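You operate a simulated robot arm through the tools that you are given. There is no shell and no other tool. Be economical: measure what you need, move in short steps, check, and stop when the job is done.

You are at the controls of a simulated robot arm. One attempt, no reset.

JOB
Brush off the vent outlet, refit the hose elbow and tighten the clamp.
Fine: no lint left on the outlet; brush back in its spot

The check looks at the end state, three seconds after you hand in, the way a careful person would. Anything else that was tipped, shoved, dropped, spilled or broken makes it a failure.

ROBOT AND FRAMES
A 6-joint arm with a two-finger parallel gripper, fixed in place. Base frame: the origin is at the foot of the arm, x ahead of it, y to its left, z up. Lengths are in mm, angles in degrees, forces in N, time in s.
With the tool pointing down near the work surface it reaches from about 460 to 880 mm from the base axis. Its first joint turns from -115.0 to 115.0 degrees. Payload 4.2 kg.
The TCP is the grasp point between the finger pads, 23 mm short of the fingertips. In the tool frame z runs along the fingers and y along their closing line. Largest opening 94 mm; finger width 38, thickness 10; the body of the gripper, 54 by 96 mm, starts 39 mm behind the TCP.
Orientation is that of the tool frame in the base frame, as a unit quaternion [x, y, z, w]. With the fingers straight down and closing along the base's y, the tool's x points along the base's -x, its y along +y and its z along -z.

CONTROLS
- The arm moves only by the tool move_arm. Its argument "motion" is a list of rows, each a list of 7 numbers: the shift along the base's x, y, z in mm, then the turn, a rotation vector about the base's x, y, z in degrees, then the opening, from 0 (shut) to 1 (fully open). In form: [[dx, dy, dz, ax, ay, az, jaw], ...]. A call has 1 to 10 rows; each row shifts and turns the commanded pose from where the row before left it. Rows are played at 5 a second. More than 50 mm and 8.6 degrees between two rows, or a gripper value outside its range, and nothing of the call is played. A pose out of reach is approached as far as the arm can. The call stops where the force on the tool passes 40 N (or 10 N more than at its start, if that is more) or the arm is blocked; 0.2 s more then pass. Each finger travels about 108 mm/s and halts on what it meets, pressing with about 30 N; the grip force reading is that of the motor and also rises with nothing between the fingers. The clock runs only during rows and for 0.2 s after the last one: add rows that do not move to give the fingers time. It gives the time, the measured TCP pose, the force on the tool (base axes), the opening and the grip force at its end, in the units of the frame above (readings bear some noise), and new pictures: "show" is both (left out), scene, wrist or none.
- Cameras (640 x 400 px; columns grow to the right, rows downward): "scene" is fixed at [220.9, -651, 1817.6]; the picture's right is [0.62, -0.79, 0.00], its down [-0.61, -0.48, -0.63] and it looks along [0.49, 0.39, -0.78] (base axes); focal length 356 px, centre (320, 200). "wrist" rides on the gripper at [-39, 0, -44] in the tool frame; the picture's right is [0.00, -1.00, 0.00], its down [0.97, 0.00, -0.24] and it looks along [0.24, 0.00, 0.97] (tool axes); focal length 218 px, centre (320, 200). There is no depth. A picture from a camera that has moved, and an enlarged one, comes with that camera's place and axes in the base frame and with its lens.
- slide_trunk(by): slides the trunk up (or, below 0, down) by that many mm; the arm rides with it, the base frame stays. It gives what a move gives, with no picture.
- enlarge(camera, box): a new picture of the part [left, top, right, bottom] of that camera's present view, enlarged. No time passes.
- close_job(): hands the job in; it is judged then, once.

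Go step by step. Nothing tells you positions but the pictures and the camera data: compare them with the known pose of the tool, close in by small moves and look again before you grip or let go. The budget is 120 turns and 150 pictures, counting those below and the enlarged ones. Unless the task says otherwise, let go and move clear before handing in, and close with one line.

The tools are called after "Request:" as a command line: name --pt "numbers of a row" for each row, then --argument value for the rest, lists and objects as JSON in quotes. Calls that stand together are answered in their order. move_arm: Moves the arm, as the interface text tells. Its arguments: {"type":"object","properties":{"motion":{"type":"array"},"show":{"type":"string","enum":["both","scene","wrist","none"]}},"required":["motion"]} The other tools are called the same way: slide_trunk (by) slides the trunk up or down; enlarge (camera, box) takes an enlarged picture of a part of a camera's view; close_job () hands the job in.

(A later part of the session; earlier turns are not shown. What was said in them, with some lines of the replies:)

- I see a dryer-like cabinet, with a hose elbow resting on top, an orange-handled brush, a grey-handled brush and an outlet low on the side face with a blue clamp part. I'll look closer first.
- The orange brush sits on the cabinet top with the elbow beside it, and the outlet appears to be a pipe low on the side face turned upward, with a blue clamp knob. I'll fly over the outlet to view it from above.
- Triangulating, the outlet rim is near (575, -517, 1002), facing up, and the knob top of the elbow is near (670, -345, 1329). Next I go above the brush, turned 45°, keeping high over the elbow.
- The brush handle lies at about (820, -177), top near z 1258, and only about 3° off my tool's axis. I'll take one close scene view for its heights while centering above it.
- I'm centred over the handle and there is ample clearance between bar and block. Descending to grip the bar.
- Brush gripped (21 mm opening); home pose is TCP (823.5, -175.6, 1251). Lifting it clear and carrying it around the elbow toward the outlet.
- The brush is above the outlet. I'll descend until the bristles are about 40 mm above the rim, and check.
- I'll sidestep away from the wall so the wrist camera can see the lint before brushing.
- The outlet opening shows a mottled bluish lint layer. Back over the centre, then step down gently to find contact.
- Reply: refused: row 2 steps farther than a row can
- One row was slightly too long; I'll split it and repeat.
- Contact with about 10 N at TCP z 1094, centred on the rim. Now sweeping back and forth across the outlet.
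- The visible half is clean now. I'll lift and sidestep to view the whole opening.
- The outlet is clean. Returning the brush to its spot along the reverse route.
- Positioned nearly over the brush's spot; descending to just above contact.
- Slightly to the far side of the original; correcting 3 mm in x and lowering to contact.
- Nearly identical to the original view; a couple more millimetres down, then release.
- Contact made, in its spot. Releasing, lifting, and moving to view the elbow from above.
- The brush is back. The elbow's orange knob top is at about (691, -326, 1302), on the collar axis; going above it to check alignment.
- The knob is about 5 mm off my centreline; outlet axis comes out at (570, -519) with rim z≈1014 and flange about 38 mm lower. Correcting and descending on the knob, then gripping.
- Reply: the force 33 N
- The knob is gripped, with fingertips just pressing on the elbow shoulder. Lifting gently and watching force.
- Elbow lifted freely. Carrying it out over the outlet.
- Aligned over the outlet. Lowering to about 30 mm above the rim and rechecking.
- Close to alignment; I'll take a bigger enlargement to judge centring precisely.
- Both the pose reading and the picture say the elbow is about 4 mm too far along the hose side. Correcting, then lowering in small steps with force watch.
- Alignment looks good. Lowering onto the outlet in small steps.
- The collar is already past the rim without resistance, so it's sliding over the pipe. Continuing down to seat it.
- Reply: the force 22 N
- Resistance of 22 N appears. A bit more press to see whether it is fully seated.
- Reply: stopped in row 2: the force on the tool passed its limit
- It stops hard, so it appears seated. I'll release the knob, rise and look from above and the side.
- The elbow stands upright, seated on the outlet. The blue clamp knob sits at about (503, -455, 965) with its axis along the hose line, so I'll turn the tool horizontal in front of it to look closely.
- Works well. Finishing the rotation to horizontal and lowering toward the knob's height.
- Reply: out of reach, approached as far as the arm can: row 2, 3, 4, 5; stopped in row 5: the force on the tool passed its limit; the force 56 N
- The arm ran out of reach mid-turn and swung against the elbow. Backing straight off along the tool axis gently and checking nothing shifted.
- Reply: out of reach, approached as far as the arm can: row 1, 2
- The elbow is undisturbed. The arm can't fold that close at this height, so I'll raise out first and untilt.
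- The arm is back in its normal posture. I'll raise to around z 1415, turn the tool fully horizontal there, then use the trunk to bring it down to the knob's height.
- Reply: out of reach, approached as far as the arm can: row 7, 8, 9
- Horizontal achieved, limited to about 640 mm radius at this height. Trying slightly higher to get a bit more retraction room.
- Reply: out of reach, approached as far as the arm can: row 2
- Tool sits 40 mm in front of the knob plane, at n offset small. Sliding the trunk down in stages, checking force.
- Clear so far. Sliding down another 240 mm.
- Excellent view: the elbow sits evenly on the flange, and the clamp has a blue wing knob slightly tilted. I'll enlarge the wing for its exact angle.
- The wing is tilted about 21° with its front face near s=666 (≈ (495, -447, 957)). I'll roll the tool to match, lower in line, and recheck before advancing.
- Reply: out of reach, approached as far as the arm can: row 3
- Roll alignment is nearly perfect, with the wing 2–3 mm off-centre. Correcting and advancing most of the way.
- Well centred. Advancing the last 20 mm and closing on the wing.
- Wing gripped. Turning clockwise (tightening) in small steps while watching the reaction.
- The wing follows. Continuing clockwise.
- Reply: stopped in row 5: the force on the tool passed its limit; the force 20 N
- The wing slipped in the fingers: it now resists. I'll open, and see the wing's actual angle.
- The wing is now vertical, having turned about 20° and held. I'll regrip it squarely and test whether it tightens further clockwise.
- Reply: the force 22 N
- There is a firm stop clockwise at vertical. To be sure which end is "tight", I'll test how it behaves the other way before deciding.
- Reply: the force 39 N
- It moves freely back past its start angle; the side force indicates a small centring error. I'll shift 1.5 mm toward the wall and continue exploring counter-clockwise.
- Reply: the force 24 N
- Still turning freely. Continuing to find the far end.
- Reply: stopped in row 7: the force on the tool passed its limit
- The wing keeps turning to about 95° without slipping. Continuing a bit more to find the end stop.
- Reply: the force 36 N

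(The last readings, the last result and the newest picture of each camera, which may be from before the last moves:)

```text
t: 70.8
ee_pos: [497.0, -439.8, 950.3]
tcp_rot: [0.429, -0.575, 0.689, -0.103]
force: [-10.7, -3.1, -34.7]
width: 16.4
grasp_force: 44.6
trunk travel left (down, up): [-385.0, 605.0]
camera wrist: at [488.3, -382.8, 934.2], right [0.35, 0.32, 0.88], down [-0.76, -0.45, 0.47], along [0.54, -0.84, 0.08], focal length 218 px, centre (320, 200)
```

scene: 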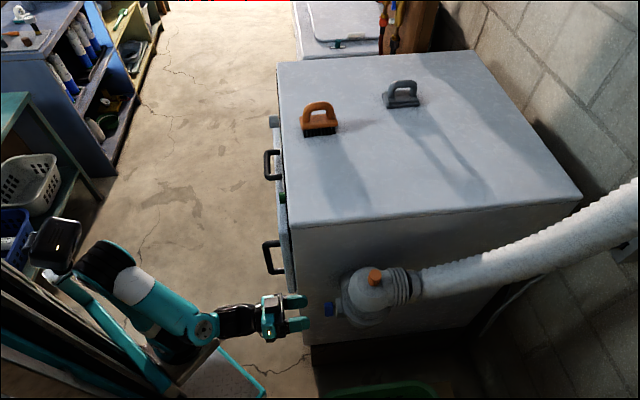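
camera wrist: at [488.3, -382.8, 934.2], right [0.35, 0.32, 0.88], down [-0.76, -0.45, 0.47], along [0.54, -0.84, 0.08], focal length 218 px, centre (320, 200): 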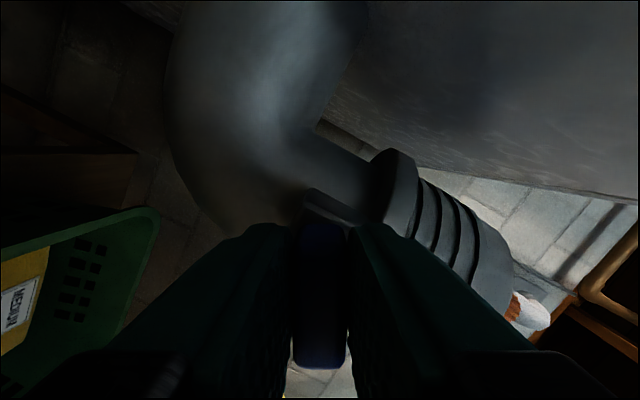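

The forces show I gripped the wing about 7 mm above its true axis (axis at z≈951). I'll follow the arc accordingly and keep turning.

Request:
move_arm --pt "0 0 -2.5 0 0 0 0" --pt "-0.3 -0.3 -1 -5.6 5.6 0 0" --pt "-0.4 -0.4 -0.8 -5.6 5.6 0 0" --pt "-0.5 -0.5 -0.6 -5.6 5.6 0 0" --pt "-0.5 -0.5 -0.4 -5.6 5.6 0 0" --pt "0 0 0 0 0 0 0" --show "wrist"

```text
t: 72.2
ee_pos: [494.4, -440.7, 949.3]
tcp_rot: [0.564, -0.438, 0.694, 0.094]
force: [-29.2, 7.8, -13.7]
width: 16.2
grasp_force: 45.0
trunk travel left (down, up): [-385.0, 605.0]
camera wrist: at [477.0, -394.6, 916.0], right [0.62, 0.6, 0.5], down [-0.5, -0.18, 0.84], along [0.6, -0.78, 0.19], focal length 218 px, centre (320, 200)
```

wrist: 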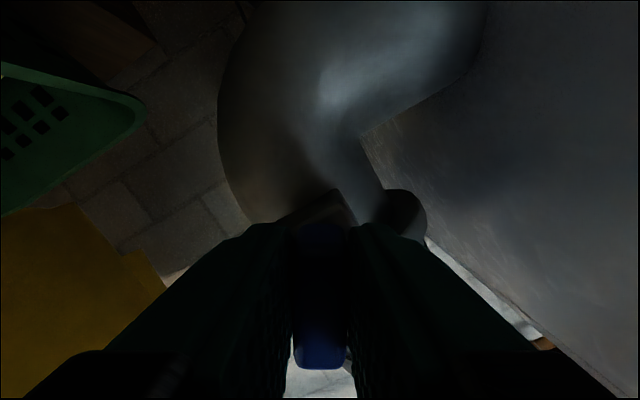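

Still turning at 150° without a stop. Continuing along the arc.

Request:
move_arm --pt "-0.5 -0.5 -2 -5.2 5.2 0 0" --pt "-0.8 -0.8 -1 -5.2 5.2 0 0" --pt "-0.8 -0.8 -0.5 -5.2 5.2 0 0" --pt "-0.8 -0.8 0 -5.2 5.2 0 0" --pt "0 0 0 0 0 0 0" --show "wrist"

```text
t: 72.7
ee_pos: [495.5, -442.5, 948.3]
tcp_rot: [0.591, -0.403, 0.682, 0.151]
force: [-21.3, 5.2, -0.4]
width: 16.0
grasp_force: 44.9
out of reach, approached as far as the arm can: row 1, 2
trunk travel left (down, up): [-385.0, 605.0]
stopped in row 2: the force on the tool passed its limit (the readings are from after the stop); the commanded pose is now the measured one
camera wrist: at [474.6, -398.4, 913.3], right [0.68, 0.63, 0.37], down [-0.41, -0.09, 0.91], along [0.6, -0.77, 0.2], focal length 218 px, centre (320, 200)
```

wrist: 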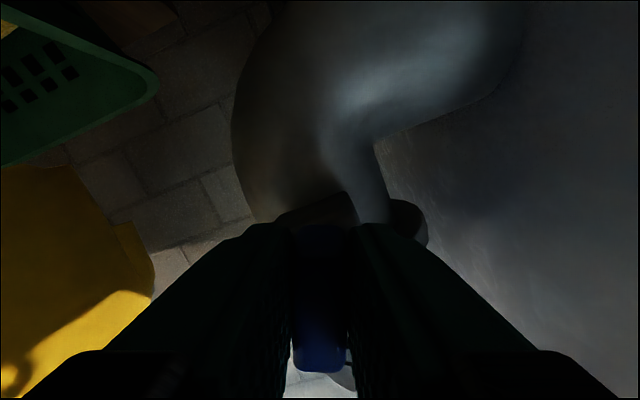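

My wrist joint is at its limit with no far stop felt. I'll release, back off, roll upright and look at the clamp.

Request:
move_arm --pt "0 0 0 0 0 0 0.6" --pt "0 0 0 0 0 0 0.6" --pt "-14 14 0 0 0 0 0.6" --pt "-14 14 0 0 0 0 0.6" --pt "0 0 0 6 -6 0 0.6" --pt "0 0 0 6 -6 0 0.6" --pt "0 0 0 6 -6 0 0.6" --pt "0 0 0 6 -6 0 0.6" --pt "0 0 0 6 -6 0 0.6" --pt "0 0 0 6 -6 0 0.6" --show "none"

Request:
move_arm --pt "0 0 0 6 -6 0 0.6" --pt "0 0 0 6 -6 0 0.6" --pt "0 0 0 6 -6 0 0.6" --pt "0 0 0 6 -6 0 0.6" --pt "0 0 0 6 -6 0 0.6" --pt "0 0 0 6 -6 0 0.6" --pt "0 0 0 6 -6 0 0.6" --pt "0 0 0 6 -6 0 0.6" --pt "0 0 0 6 -6 0 0.6" --pt "0 0 0 6 -6 0 0.6" --show "wrist"

```text
t: 74.9
ee_pos: [476.9, -409.7, 951.0]
tcp_rot: [0.37, -0.617, 0.674, -0.169]
force: [-0.5, 0.1, -0.6]
width: 55.9
grasp_force: 0.0
out of reach, approached as far as the arm can: row 4
trunk travel left (down, up): [-385.0, 605.0]
```

```text
t: 77.1
ee_pos: [476.7, -409.3, 950.5]
tcp_rot: [0.128, 0.696, -0.38, 0.595]
force: [-0.1, 0.1, 0.3]
width: 56.5
grasp_force: 0.1
trunk travel left (down, up): [-385.0, 605.0]
camera wrist: at [454.1, -368.0, 987.2], right [-0.63, -0.68, 0.38], down [-0.43, -0.1, -0.9], along [0.65, -0.73, -0.22], focal length 218 px, centre (320, 200)
```

wrist: 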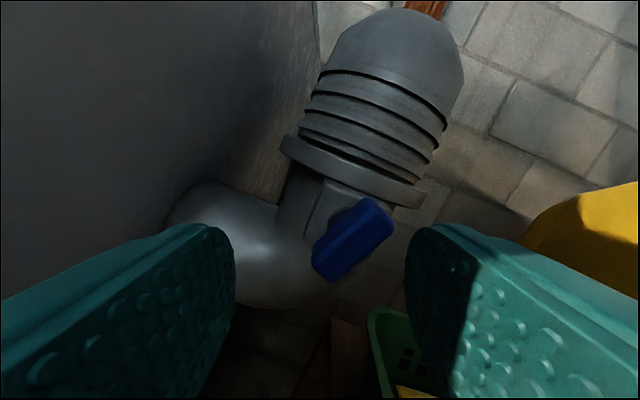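

The wing stays where I left it. To learn which end is tight, I'll tug the elbow knob gently in this state and compare later; raising the trunk to knob height.

Request:
slide_trunk --by 158

Request:
move_arm --pt "-4 -4 0 5.2 -5.2 0 0.8" --pt "-4 -4 0 5.2 -5.2 0 0.8" --pt "0 0 0 5.2 -5.2 0 0.8" --pt "14 -14 0 0 0 0 0.8" --pt "14 -14 0 0 0 0 0.8" --pt "0 0 0 0 0 0 0.8" --show "wrist"

```text
t: 78.9
ee_pos: [477.2, -409.7, 1108.0]
tcp_rot: [0.127, 0.696, -0.381, 0.595]
force: [0.2, 0.0, -0.3]
width: 56.4
grasp_force: 0.1
trunk travel left (down, up): [-543.0, 447.0]
```

```text
t: 80.3
ee_pos: [495.3, -446.3, 1106.5]
tcp_rot: [0.256, 0.654, -0.263, 0.661]
force: [0.1, 0.6, 0.6]
width: 75.2
grasp_force: 0.0
trunk travel left (down, up): [-543.0, 447.0]
camera wrist: at [462.7, -415.2, 1146.5], right [-0.68, -0.73, 0.0], down [-0.17, 0.15, -0.97], along [0.71, -0.67, -0.23], focal length 218 px, centre (320, 200)
```

wrist: 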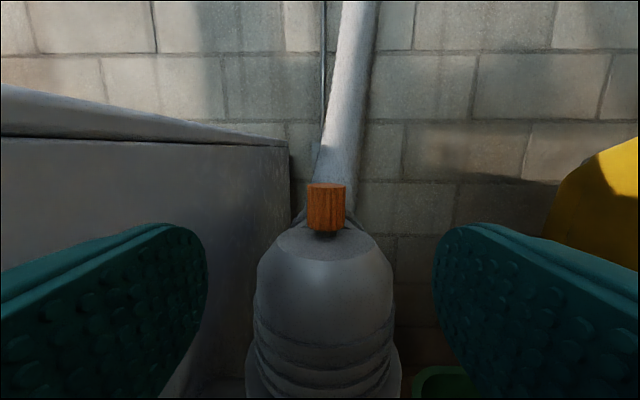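

The knob is straight ahead, about 3 mm right of centre. Advancing around it, gripping lightly.

Request:
move_arm --pt "21.5 -23 1.5 0 0 0 0.8" --pt "21.5 -22.5 1.5 0 0 0 0.8" --pt "22 -21.5 0 0 0 0 0.8" --pt "0 0 0 0 0 0 0.5" --pt "0 0 0 0 0 0 0.2" --pt "0 0 0 0 0 0 0.2" --show "wrist"

```text
t: 81.7
ee_pos: [561.4, -512.4, 1111.9]
tcp_rot: [0.257, 0.653, -0.264, 0.661]
force: [-5.4, -13.1, 0.3]
width: 27.5
grasp_force: 29.4
trunk travel left (down, up): [-543.0, 447.0]
camera wrist: at [528.1, -481.1, 1150.7], right [-0.68, -0.73, 0.0], down [-0.17, 0.15, -0.97], along [0.71, -0.67, -0.23], focal length 218 px, centre (320, 200)
```

wrist: 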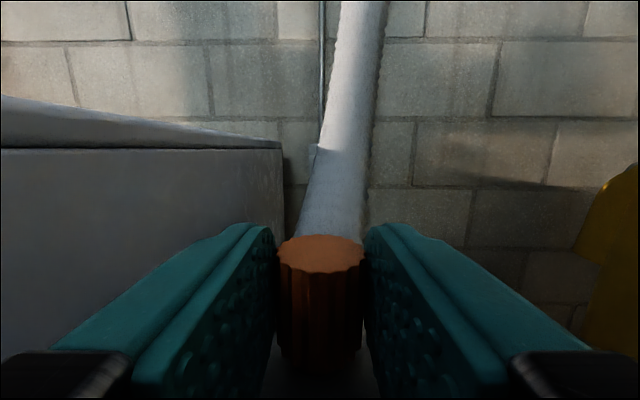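

Gripped. Gentle upward tug of 4 mm to read resistance.

Request:
move_arm --pt "0 0 2 0 0 0 0.2" --pt "0 0 2 0 0 0 0.2" --pt "0 0 0 0 0 0 0.2" --show "none"

```text
t: 82.5
ee_pos: [561.5, -511.8, 1112.4]
tcp_rot: [0.257, 0.657, -0.26, 0.659]
force: [-13.4, -0.8, -16.8]
width: 26.9
grasp_force: 30.1
trunk travel left (down, up): [-543.0, 447.0]
```

Request:
move_arm --pt "0 0 2 0 0 0 0.2" --pt "0 0 2 0 0 0 0.2" --pt "0 0 0 0 0 0 0.2" --show "none"

```text
t: 83.3
ee_pos: [562.7, -513.1, 1118.3]
tcp_rot: [0.257, 0.655, -0.262, 0.661]
force: [-1.7, -0.5, -18.3]
width: 27.1
grasp_force: 30.5
trunk travel left (down, up): [-543.0, 447.0]
```

Request:
enlarge --camera "wrist" --box '[220, 200, 420, 400]'

Request:
enlarge --camera "scene" --box '[320, 255, 400, 335]'

```text
2.00 times, centred on (320, 300) of wrist
camera zoom: at [530.5, -481.3, 1157.8], right [-0.68, -0.73, 0.0], down [-0.17, 0.16, -0.97], along [0.71, -0.66, -0.23], focal length 436 px, centre (320, 0)
```

zoom: 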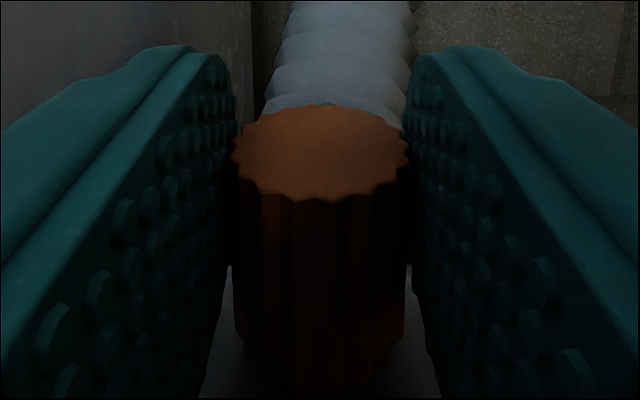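

```text
5.00 times, centred on (360, 295) of scene
camera zoom: at [220.9, -651.0, 1817.6], right [0.62, -0.79, 0.0], down [-0.61, -0.48, -0.63], along [0.49, 0.39, -0.78], focal length 1782 px, centre (120, -275)
```

zoom: 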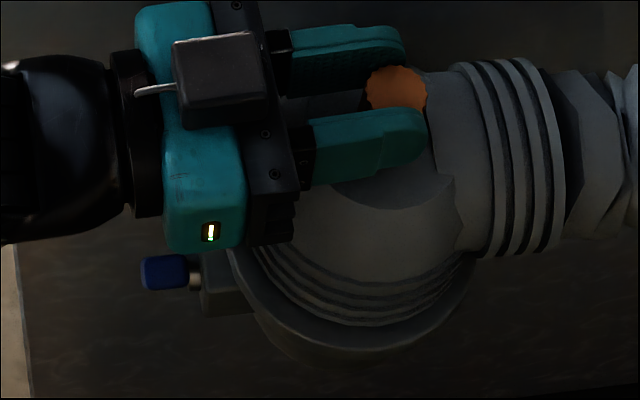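

The fingers slid on the knob while the elbow stayed put, so it's held firmly at about 18 N at least. Releasing and returning to the wing to find whether a far stop exists.

Request:
move_arm --pt "0 0 0 0 0 0 0.5" --pt "0 0 0 0 0 0 0.8" --pt "-22 22 0 0 0 0 0.8" --pt "-22 22 0 0 0 0 0.8" --pt "-22 22 0 0 0 0 0.8" --pt "-22 22 0 0 0 0 0.8" --pt "0 0 0 0 0 0 0.6" --show "none"

Request:
slide_trunk --by -166

Request:
move_arm --pt "0 0 0 4.4 -4.4 -1 0.6" --pt "0 0 0 4.4 -4.4 -1 0.6" --pt "0 0 0 4.4 -4.4 0 0.6" --pt "0 0 0 4.4 -4.4 0 0.6" --pt "0 0 0 0 0 0 0.6" --show "wrist"

```text
t: 84.9
ee_pos: [473.3, -425.3, 1121.2]
tcp_rot: [0.256, 0.655, -0.262, 0.661]
force: [-0.1, -0.1, -0.2]
width: 56.1
grasp_force: 0.0
trunk travel left (down, up): [-543.0, 447.0]
```

```text
t: 86.8
ee_pos: [473.1, -425.2, 954.1]
tcp_rot: [0.257, 0.654, -0.263, 0.661]
force: [0.1, 0.6, -0.9]
width: 56.5
grasp_force: 0.1
trunk travel left (down, up): [-377.0, 613.0]
```

```text
t: 88.0
ee_pos: [472.1, -424.3, 955.3]
tcp_rot: [0.403, 0.575, -0.128, 0.7]
force: [0.3, 0.6, 0.2]
width: 56.3
grasp_force: 0.1
trunk travel left (down, up): [-377.0, 613.0]
camera wrist: at [429.9, -403.6, 989.8], right [-0.64, -0.64, -0.42], down [0.13, 0.45, -0.89], along [0.75, -0.62, -0.21], focal length 218 px, centre (320, 200)
```

wrist: 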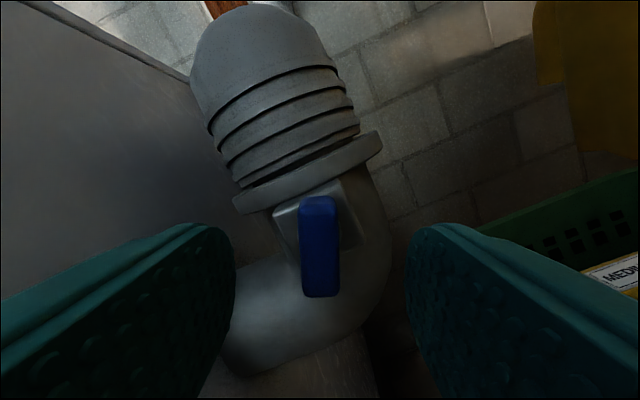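

The wing lines up with my roll at its centre. Regripping on its axis and turning counter-clockwise in search of the far stop.

Request:
move_arm --pt "10.2 -10.3 0.5 0 0 0 0.6" --pt "10.2 -10.3 0.5 0 0 0 0.6" --pt "0 0 0 0 0 0 0.3" --pt "0 0 0 0 0 0 0" --pt "0 0 0 0 0 0 0" --pt "0 0 0 0 0 0 0" --pt "0 0 0 -5 5 0 0" --pt "0 0 0 -5 5 0 0" --pt "0 0 0 -5 5 0 0" --pt "0 0 0 0 0 0 0" --show "wrist"

```text
t: 90.2
ee_pos: [493.2, -444.6, 956.3]
tcp_rot: [0.286, 0.64, -0.251, 0.667]
force: [14.8, 5.3, 2.7]
width: 16.0
grasp_force: 45.2
trunk travel left (down, up): [-377.0, 613.0]
camera wrist: at [460.3, -413.9, 994.4], right [-0.7, -0.71, -0.06], down [-0.12, 0.2, -0.97], along [0.7, -0.68, -0.23], focal length 218 px, centre (320, 200)
```

wrist: 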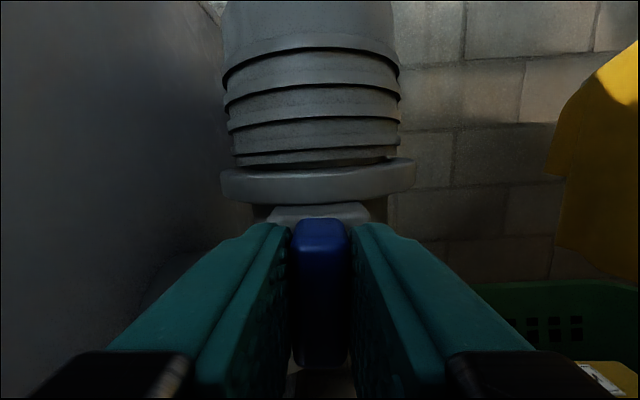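

Still turning (about 176° from the clockwise stop). Continuing.

Request:
move_arm --pt "0 0 0 -5 5 0 0" --pt "0 0 0 -5 5 0 0" --pt "0 0 0 -5 5 0 0" --pt "0 0 0 -5 5 0 0" --pt "0 0 0 -5 5 0 0" --pt "0 0 0 -5 5 0 0" --pt "0 0 0 -5 5 0 0" --pt "0 0 0 0 0 0 0" --show "wrist"

```text
t: 91.3
ee_pos: [494.7, -442.6, 959.6]
tcp_rot: [0.107, 0.69, -0.41, 0.586]
force: [8.1, 21.3, 5.3]
width: 29.6
grasp_force: 44.7
trunk travel left (down, up): [-377.0, 613.0]
stopped in row 5: the force on the tool passed its limit (the readings are from after the stop); the commanded pose is now the measured one
camera wrist: at [474.6, -398.2, 993.8], right [-0.63, -0.64, 0.44], down [-0.45, -0.16, -0.88], along [0.63, -0.75, -0.19], focal length 218 px, centre (320, 200)
```

wrist: 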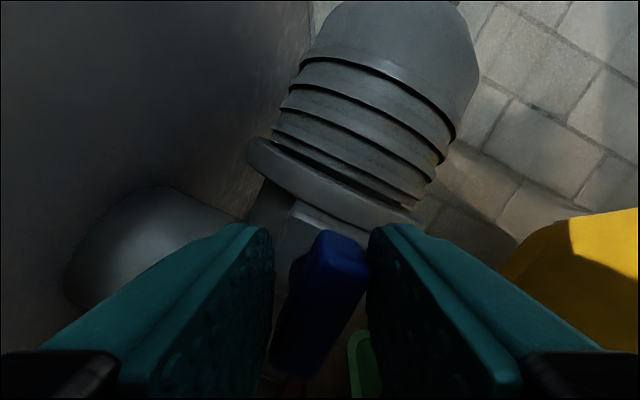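

There's the far stop, at exactly 180° from the clockwise one; the start was only ~20° from the clockwise stop. To decide which end is tight, I'll turn it back clockwise and repeat the tug there.

Request:
move_arm --pt "0 0 -2 5 -5 0 0" --pt "0 0 -1 5 -5 0 0" --pt "0 0 0 5 -5 0 0" --pt "0 0 0 5 -5 0 0" --pt "0 0 0 5.5 -5.5 0 0" --pt "0 0 0 5.5 -5.5 0 0" --pt "0 0 0 5.5 -5.5 0 0" --pt "0 0 0 5.5 -5.5 0 0" --pt "0 0 0 5.5 -5.5 0 0" --pt "0 0 0 5.5 -5.5 0 0" --show "none"

```text
t: 93.5
ee_pos: [493.3, -446.2, 955.8]
tcp_rot: [0.515, 0.475, 0.013, 0.713]
force: [-8.5, -24.5, 5.4]
width: 15.9
grasp_force: 44.7
trunk travel left (down, up): [-377.0, 613.0]
```

Request:
move_arm --pt "-0.6 -0.8 0 5.5 -5.5 0 0" --pt "0 0 0 5.5 -5.5 0 0" --pt "0 0 0 5.5 -5.5 0 0" --pt "0 0 0 5.5 -5.5 0 0" --pt "0 0 0 5.5 -5.5 0 0" --pt "0 0 0 5.5 -5.5 0 0" --pt "0 0 0 5.5 -5.5 0 0" --pt "0 0 0 0 0 0 0" --show "none"

```text
t: 95.3
ee_pos: [492.5, -446.5, 952.7]
tcp_rot: [0.688, 0.187, 0.331, 0.618]
force: [1.3, -3.9, -8.7]
width: 15.9
grasp_force: 45.3
trunk travel left (down, up): [-377.0, 613.0]
stopped in row 8: the force on the tool passed its limit (the readings are from after the stop); the commanded pose is now the measured one
```

Request:
move_arm --pt "0 0 0 5 -5 0 0" --pt "0 0 0 5 -5 0 0" --pt "0 0 0 5 -5 0 0" --pt "0 0 0 5 -5 0 0" --pt "0 0 0 0 0 0 0" --show "none"

Request:
move_arm --pt "0 0 0 5 -5 0 0" --pt "0 0 0 5 -5 0 0" --pt "0 0 0 5 -5 0 0" --pt "0 0 0 5 -5 0 0" --pt "0 0 0 0 0 0 0" --show "wrist"

```text
t: 96.5
ee_pos: [493.6, -445.5, 951.2]
tcp_rot: [0.717, 0.016, 0.473, 0.512]
force: [3.6, 5.3, -21.6]
width: 16.0
grasp_force: 45.0
trunk travel left (down, up): [-377.0, 613.0]
```

```text
t: 97.8
ee_pos: [495.2, -446.1, 951.6]
tcp_rot: [0.703, -0.156, 0.584, 0.375]
force: [11.9, 17.2, -28.4]
width: 16.0
grasp_force: 45.4
trunk travel left (down, up): [-377.0, 613.0]
camera wrist: at [452.0, -422.0, 916.7], right [0.66, 0.67, -0.35], down [0.09, 0.38, 0.92], along [0.75, -0.64, 0.19], focal length 218 px, centre (320, 200)
```

wrist: 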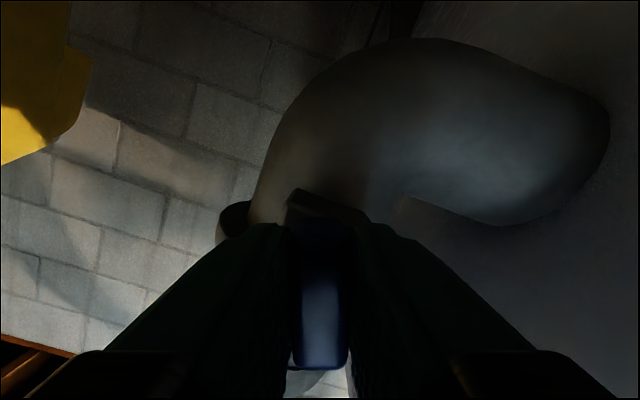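

The wing is back near its original angle. Releasing, backing off, unrolling, and repeating the tug test.

Request:
move_arm --pt "0 0 0 0 0 0 0.6" --pt "0 0 0 0 0 0 0.6" --pt "-11 11 2 0 0 0 0.6" --pt "-11 11 2 0 0 0 0.6" --pt "0 0 0 -5.9 5.9 0 0.6" --pt "0 0 0 -5.9 5.9 0 0.6" --pt "0 0 0 -5.9 5.9 0 0.6" --pt "0 0 0 -5.9 5.9 0 0.6" --pt "0 0 0 -5.9 5.9 0 0.6" --pt "0 0 0 -5.9 5.9 0 0.6" --show "none"

Request:
move_arm --pt "0 0 0 -5.9 5.9 0 0.6" --pt "0 0 0 -5.9 5.9 0 0.6" --pt "0 0 0 -5.9 5.9 0 0.6" --pt "0 0 0 -5.9 5.9 0 0.6" --pt "0 0 0 -5.9 5.9 0 0.6" --pt "0 0 0 -5.9 5.9 0 0.6" --pt "0 0 0 -5.9 5.9 0 0.6" --pt "0 0 0 -5.9 5.9 0 0.6" --pt "0 0 0 -5.9 5.9 0 0.8" --pt "0 0 0 -5.9 5.9 0 0.8" --show "none"

Request:
slide_trunk --by 156

Request:
move_arm --pt "0 0 0 -5 5 0 0.8" --pt "0 0 0 -5 5 0 0.8" --pt "0 0 0 -4 4 0 0.8" --pt "0 0 0 0 0 0 0.8" --show "wrist"

```text
t: 100.0
ee_pos: [469.7, -423.7, 957.9]
tcp_rot: [0.698, 0.149, 0.365, 0.598]
force: [0.0, 0.2, -0.5]
width: 56.5
grasp_force: 0.2
trunk travel left (down, up): [-377.0, 613.0]
```

```text
t: 102.2
ee_pos: [471.1, -423.7, 957.0]
tcp_rot: [0.411, 0.565, -0.125, 0.705]
force: [-0.2, 0.2, 0.1]
width: 75.1
grasp_force: 0.1
trunk travel left (down, up): [-377.0, 613.0]
```

```text
t: 104.0
ee_pos: [472.0, -424.2, 1112.9]
tcp_rot: [0.41, 0.565, -0.123, 0.705]
force: [-1.4, 0.9, 0.3]
width: 75.2
grasp_force: 0.1
trunk travel left (down, up): [-533.0, 457.0]
```

```text
t: 105.0
ee_pos: [470.9, -424.5, 1112.6]
tcp_rot: [0.304, 0.627, -0.24, 0.676]
force: [0.4, -1.0, 0.4]
width: 75.2
grasp_force: 0.0
trunk travel left (down, up): [-533.0, 457.0]
camera wrist: at [436.0, -394.4, 1150.5], right [-0.71, -0.7, -0.11], down [-0.07, 0.23, -0.97], along [0.7, -0.68, -0.21], focal length 218 px, centre (320, 200)
```

wrist: 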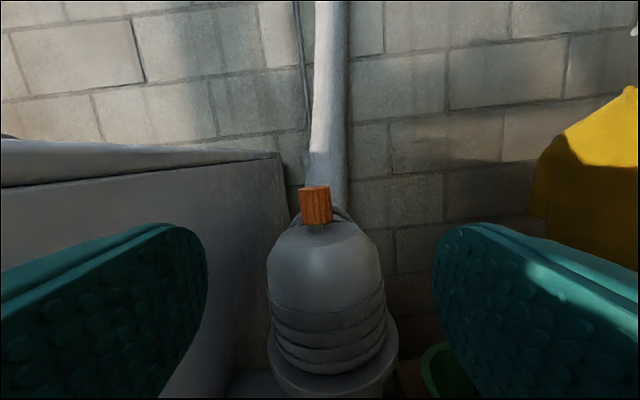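

Advancing to the same knob grip as before and tugging.

Request:
move_arm --pt "22.5 -22.4 0 -4.4 4.4 0 0.8" --pt "22.5 -22.4 0 0 0 0 0.8" --pt "22.5 -22.4 0 0 0 0 0.8" --pt "22.5 -22.3 0 0 0 0 0.8" --pt "0 0 0 0 0 0 0.5" --pt "0 0 0 0 0 0 0.2" --pt "0 0 0 0 0 0 0.2" --show "none"

Request:
move_arm --pt "0 0 2 0 0 0 0.2" --pt "0 0 2 0 0 0 0.2" --pt "0 0 0 0 0 0 0.2" --show "wrist"

```text
t: 106.5
ee_pos: [563.3, -514.0, 1113.4]
tcp_rot: [0.269, 0.641, -0.276, 0.663]
force: [4.0, 0.0, 0.3]
width: 27.4
grasp_force: 30.2
trunk travel left (down, up): [-533.0, 457.0]
```

```text
t: 107.3
ee_pos: [561.9, -514.0, 1118.1]
tcp_rot: [0.269, 0.642, -0.277, 0.662]
force: [1.5, 1.0, -2.9]
width: 27.3
grasp_force: 29.8
trunk travel left (down, up): [-533.0, 457.0]
camera wrist: at [528.5, -480.9, 1155.6], right [-0.71, -0.7, 0.0], down [-0.15, 0.15, -0.98], along [0.69, -0.7, -0.21], focal length 218 px, centre (320, 200)
```

wrist: 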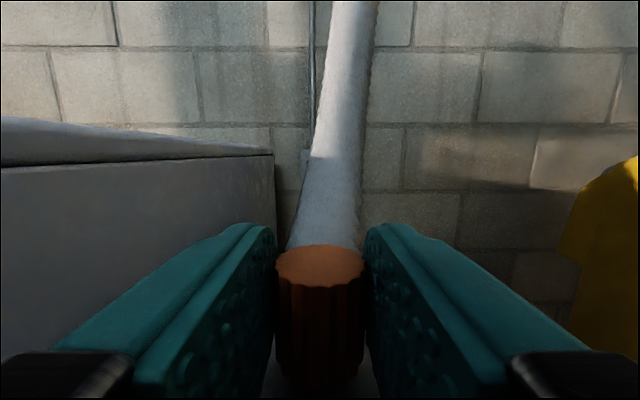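

Decisive: here the elbow lifts freely at 3 N, whereas with the wing at ~155° counter-clockwise it was held. So counter-clockwise tightens; reseating the elbow first.

Request:
move_arm --pt "0 0 -2.5 0 0 0 0.2" --pt "0 0 -2 0 0 0 0.2" --pt "0 0 -1 0 0 0 0.2" --pt "0 0 0 0 0 0 0.2" --show "none"

```text
t: 108.3
ee_pos: [561.4, -512.9, 1114.5]
tcp_rot: [0.268, 0.641, -0.277, 0.664]
force: [-1.6, -0.1, 11.6]
width: 27.1
grasp_force: 30.1
trunk travel left (down, up): [-533.0, 457.0]
```

Seated again with 12 N contact. Releasing, backing off and going back to the wing.

Request:
move_arm --pt "0 0 0 0 0 0 0.5" --pt "0 0 0 0 0 0 0.8" --pt "-22 22 0 0 0 0 0.8" --pt "-22 22 0 0 0 0 0.8" --pt "-22 22 0 0 0 0 0.8" --pt "-24 24 0 0 0 0 0.6" --pt "0 0 0 0 0 0 0.6" --show "none"

Request:
slide_trunk --by -158

Request:
move_arm --pt "0 0 0 -5.2 5.2 0 0.6" --pt "0 0 0 -5.2 5.2 0 0.6" --pt "0 0 0 -5.2 5.2 0 0.6" --pt "0 0 0 0 0 0 0.6" --show "wrist"

```text
t: 110.0
ee_pos: [470.8, -424.4, 1109.9]
tcp_rot: [0.268, 0.643, -0.275, 0.663]
force: [0.5, 0.2, 0.2]
width: 56.5
grasp_force: 0.1
trunk travel left (down, up): [-533.0, 457.0]
```

```text
t: 111.8
ee_pos: [471.0, -425.3, 951.7]
tcp_rot: [0.269, 0.643, -0.276, 0.662]
force: [0.3, 0.1, 0.0]
width: 56.4
grasp_force: 0.0
trunk travel left (down, up): [-375.0, 615.0]
```

```text
t: 112.8
ee_pos: [470.1, -424.1, 951.0]
tcp_rot: [0.138, 0.682, -0.396, 0.599]
force: [-0.1, 0.1, 0.4]
width: 56.6
grasp_force: 0.0
trunk travel left (down, up): [-375.0, 615.0]
camera wrist: at [448.1, -381.8, 987.0], right [-0.66, -0.65, 0.38], down [-0.41, -0.11, -0.91], along [0.63, -0.75, -0.19], focal length 218 px, centre (320, 200)
```

wrist: 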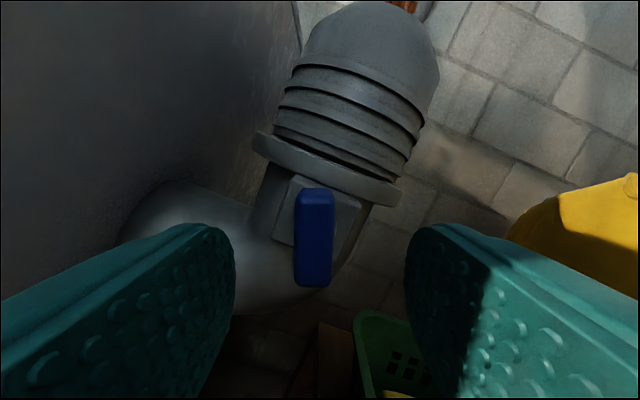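

The wing is roughly centred; I'll correct by a few millimetres and 2° pitch, grip on-axis, and tighten counter-clockwise.

Request:
move_arm --pt "10.8 -9.3 1.5 1.2 1.2 0 0.6" --pt "12.5 -8.3 1.5 0 0 0 0.6" --pt "0 0 0 0 0 0 0.3" --pt "0 0 0 0 0 0 0" --pt "0 0 0 0 0 0 0" --pt "0 0 0 0 0 0 0" --show "wrist"

Request:
move_arm --pt "0 0 0 -5.5 5.5 0 0" --pt "0 0 0 -5.5 5.5 0 0" --pt "0 0 0 -5.5 5.5 0 0" --pt "0 0 0 -5.5 5.5 0 0" --pt "0 0 0 -5.5 5.5 0 0" --pt "0 0 0 0 0 0 0" --show "none"

```text
t: 114.2
ee_pos: [494.2, -442.7, 956.3]
tcp_rot: [0.139, 0.692, -0.39, 0.591]
force: [1.4, -7.2, 5.9]
width: 15.8
grasp_force: 45.2
trunk travel left (down, up): [-375.0, 615.0]
camera wrist: at [472.7, -400.6, 992.5], right [-0.65, -0.66, 0.37], down [-0.43, -0.09, -0.9], along [0.63, -0.75, -0.22], focal length 218 px, centre (320, 200)
```

wrist: 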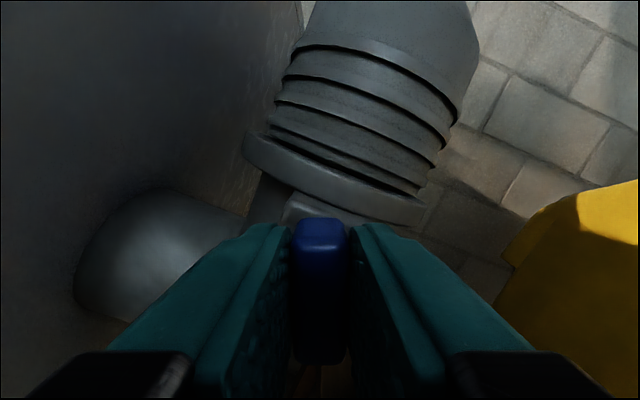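

```text
t: 115.6
ee_pos: [495.4, -441.2, 954.7]
tcp_rot: [-0.1, 0.702, -0.561, 0.427]
force: [15.3, 2.1, -4.4]
width: 15.9
grasp_force: 45.0
trunk travel left (down, up): [-375.0, 615.0]
```

Turning well with modest force. Continuing counter-clockwise.

Request:
move_arm --pt "0.3 0.2 -0.3 -5.5 5.5 0 0" --pt "0.3 0.2 -0.3 -5.5 5.5 0 0" --pt "0 0 -0.3 -5.5 5.5 0 0" --pt "0 0 -0.3 -5.5 5.5 0 0" --pt "0 0 0 0 0 0 0" --show "none"

Request:
move_arm --pt "0 0 -0.5 -5.5 5.5 0 0" --pt "0 0 -0.5 -5.5 5.5 0 0" --pt "-0.3 -0.3 0 -5.5 5.5 0 0" --pt "-0.3 -0.3 0 -5.5 5.5 0 0" --pt "-0.3 -0.3 0 -5.5 5.5 0 0" --pt "0 0 0 0 0 0 0" --show "none"

```text
t: 116.8
ee_pos: [495.6, -443.3, 953.1]
tcp_rot: [0.285, -0.65, 0.656, -0.258]
force: [27.0, 0.3, -16.4]
width: 15.9
grasp_force: 44.8
trunk travel left (down, up): [-375.0, 615.0]
```

```text
t: 118.2
ee_pos: [495.3, -442.3, 951.5]
tcp_rot: [0.485, -0.52, 0.703, -0.024]
force: [3.2, 18.6, -24.0]
width: 16.2
grasp_force: 44.8
trunk travel left (down, up): [-375.0, 615.0]
```

Request:
move_arm --pt "0 0.3 -0.8 -5.5 5.5 0 0" --pt "0 0.3 -0.8 -5.5 5.5 0 0" --pt "0 0 0 0 0 0 0" --pt "0 0 0 0 0 0 0.6" --pt "0 0 0 0 0 0 0.6" --pt "-11 11 2 0 0 0 0.6" --pt "-11 11 2 0 0 0 0.6" --pt "0 0 0 6 -6 0 0.6" --pt "0 0 0 6 -6 0 0.6" --pt "0 0 0 6 -6 0 0.6" --show "none"

Request:
move_arm --pt "0 0 0 6 -6 0 0.6" --pt "0 0 0 6 -6 0 0.6" --pt "0 0 0 6 -6 0 0.6" --pt "0 0 0 6 -6 0 0.6" --pt "0 0 0 6 -6 0 0.6" --pt "0 0 0 6 -6 0 0.6" --pt "0 0 0 6 -6 0 0.6" --pt "0 0 0 6 -6 0 0.6" --pt "0 0 0 6 -6 0 0.6" --pt "0 0 0 6 -6 0 0.6" --show "none"

Request:
move_arm --pt "0 0 0 6 -6 0 0.6" --pt "0 0 0 6 -6 0 0.6" --pt "0 0 0 6 -6 0 0.6" --pt "0 0 0 6 -6 0 0.6" --pt "0 0 0 6 -6 0 0.6" --pt "0 0 0 6 -6 0 0.6" --pt "0 0 0 6 -6 0 0.6" --pt "0 0 0 5 -5 0 0.6" --pt "0 0 0 0 0 0 0.6" --show "wrist"

```text
t: 120.4
ee_pos: [471.1, -420.0, 955.0]
tcp_rot: [0.436, -0.559, 0.7, -0.087]
force: [0.5, 0.1, 0.3]
width: 56.5
grasp_force: 0.1
trunk travel left (down, up): [-375.0, 615.0]
```

```text
t: 122.6
ee_pos: [471.7, -421.0, 954.9]
tcp_rot: [0.054, 0.705, -0.458, 0.538]
force: [0.3, -0.4, -0.7]
width: 56.5
grasp_force: 0.1
trunk travel left (down, up): [-375.0, 615.0]
```

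```text
t: 124.6
ee_pos: [471.0, -420.5, 954.9]
tcp_rot: [0.432, 0.558, -0.089, 0.703]
force: [-0.3, -0.2, 0.0]
width: 56.4
grasp_force: 0.0
trunk travel left (down, up): [-375.0, 615.0]
camera wrist: at [425.9, -402.1, 988.6], right [-0.61, -0.61, -0.51], down [0.18, 0.52, -0.84], along [0.78, -0.6, -0.2], focal length 218 px, centre (320, 200)
```

wrist: 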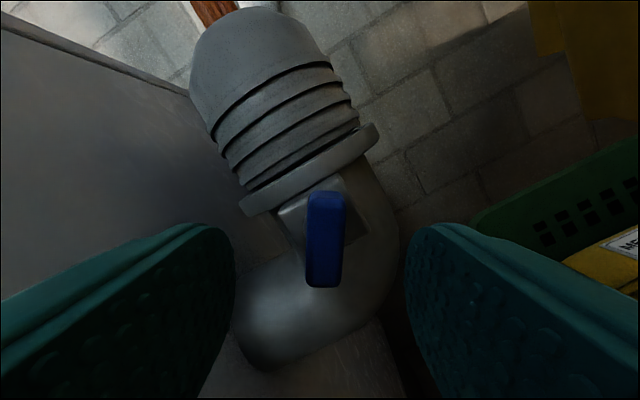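

Well aligned; regripping and turning the remaining ~33° to the tight stop.

Request:
move_arm --pt "10 -12.3 0.5 0 0 0 0.6" --pt "10.5 -12.3 0.5 0 0 0 0.6" --pt "0 0 0 0 0 0 0.3" --pt "0 0 0 0 0 0 0" --pt "0 0 0 0 0 0 0" --pt "0 0 0 -5 5 0 0" --pt "0 0 0 -5 5 0 0" --pt "0 0 0 -5 5 0 0" --pt "0 0 0 -5 5 0 0" --pt "0 0 0 0 0 0 0" --show "none"

Request:
move_arm --pt "0 0 0 -2.5 2.5 0 0" --pt "0 0 0 -2.5 2.5 0 0" --pt "0 0 0 -2.5 2.5 0 0" --pt "0 0 0 -2.5 2.5 0 0" --pt "0 0 0 0 0 0 0" --show "wrist"

```text
t: 126.8
ee_pos: [494.7, -444.8, 956.3]
tcp_rot: [0.279, 0.649, -0.256, 0.66]
force: [21.8, -9.1, -3.9]
width: 16.1
grasp_force: 45.1
trunk travel left (down, up): [-375.0, 615.0]
```

```text
t: 128.0
ee_pos: [493.8, -443.4, 956.9]
tcp_rot: [0.197, 0.677, -0.334, 0.625]
force: [32.0, 7.7, 12.6]
width: 22.1
grasp_force: 45.0
trunk travel left (down, up): [-375.0, 615.0]
camera wrist: at [467.6, -406.3, 995.2], right [-0.68, -0.7, 0.21], down [-0.31, 0.02, -0.95], along [0.66, -0.72, -0.23], focal length 218 px, centre (320, 200)
```

wrist: 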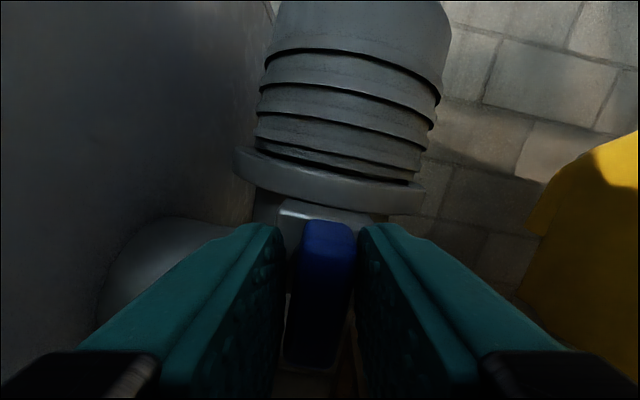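

The wing is at the tight stop. Releasing, backing clear and verifying.

Request:
move_arm --pt "0 0 0 0 0 0 0.3" --pt "0 0 0 0 0 0 0.7" --pt "0 0 0 0 0 0 0.7" --pt "-11 11 0 0 0 0 0.7" --pt "-12 12 0 0 0 0 0.7" --pt "-9 9 0 4 -4 0 0.7" --pt "0 0 0 4 -4 0 0.7" --pt "0 0 0 0 0 0 0.7"

Request:
enlarge --camera "scene" --box '[280, 70, 420, 340]'

```text
t: 129.8
ee_pos: [459.7, -412.4, 955.3]
tcp_rot: [0.265, 0.655, -0.273, 0.653]
force: [0.0, -0.8, -0.1]
width: 65.6
grasp_force: 0.0
trunk travel left (down, up): [-375.0, 615.0]
camera wrist: at [428.6, -380.1, 994.4], right [-0.7, -0.71, 0.01], down [-0.18, 0.16, -0.97], along [0.69, -0.69, -0.24], focal length 218 px, centre (320, 200)
```

scene: 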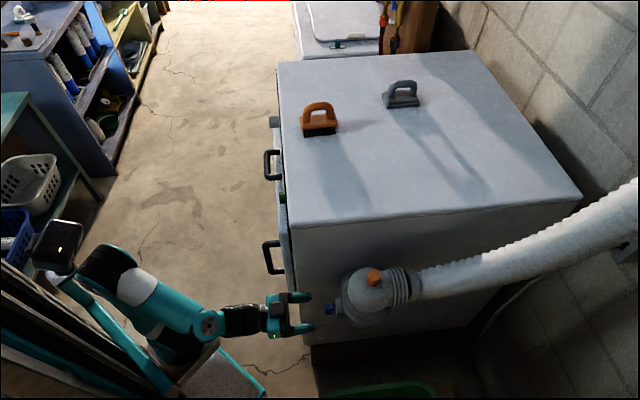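
wrist: 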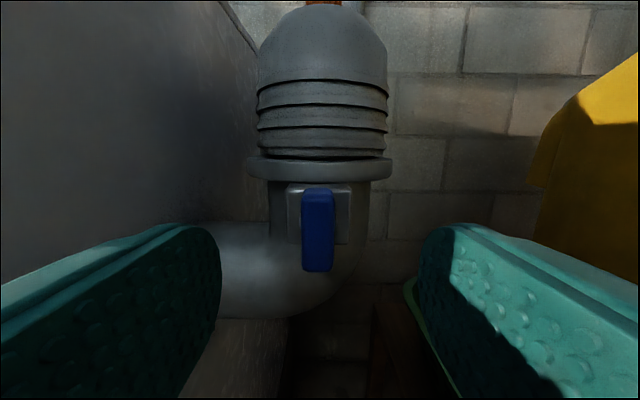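

```text
1.48 times, centred on (350, 205) of scene
camera zoom: at [220.9, -651.0, 1817.6], right [0.62, -0.79, 0.0], down [-0.61, -0.48, -0.63], along [0.49, 0.39, -0.78], focal length 528 px, centre (276, 193)
```

zoom: 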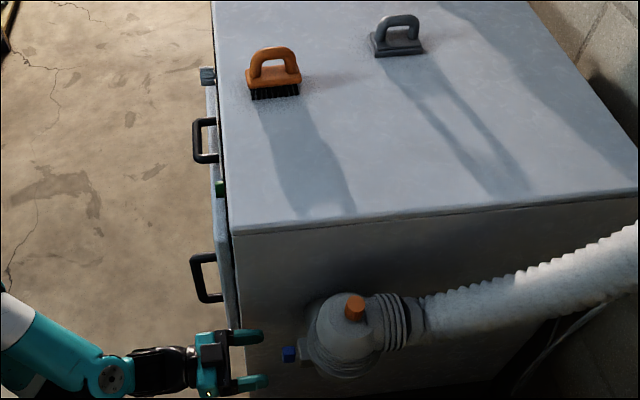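

The outlet looks clean, the elbow sits evenly on the flange, the wing is at its tight stop, the brush is back in its spot, and the gripper is clear. Handing in.

Request:
close_job

```text
The job is handed in.
```

The job is handed in: the outlet is brushed clean, the elbow is refitted, the clamp is turned to its tight stop, and the brush is back in its spot to within about 2 mm. While I was positioning for the clamp, the arm swung against the elbow once (about 55 N), but it did not move. The clamp tightens counter-clockwise: I first turned it the wrong way, then checked by tugging the elbow, which lifted freely near the clamp's starting angle and held with the clamp about 155° counter-clockwise.
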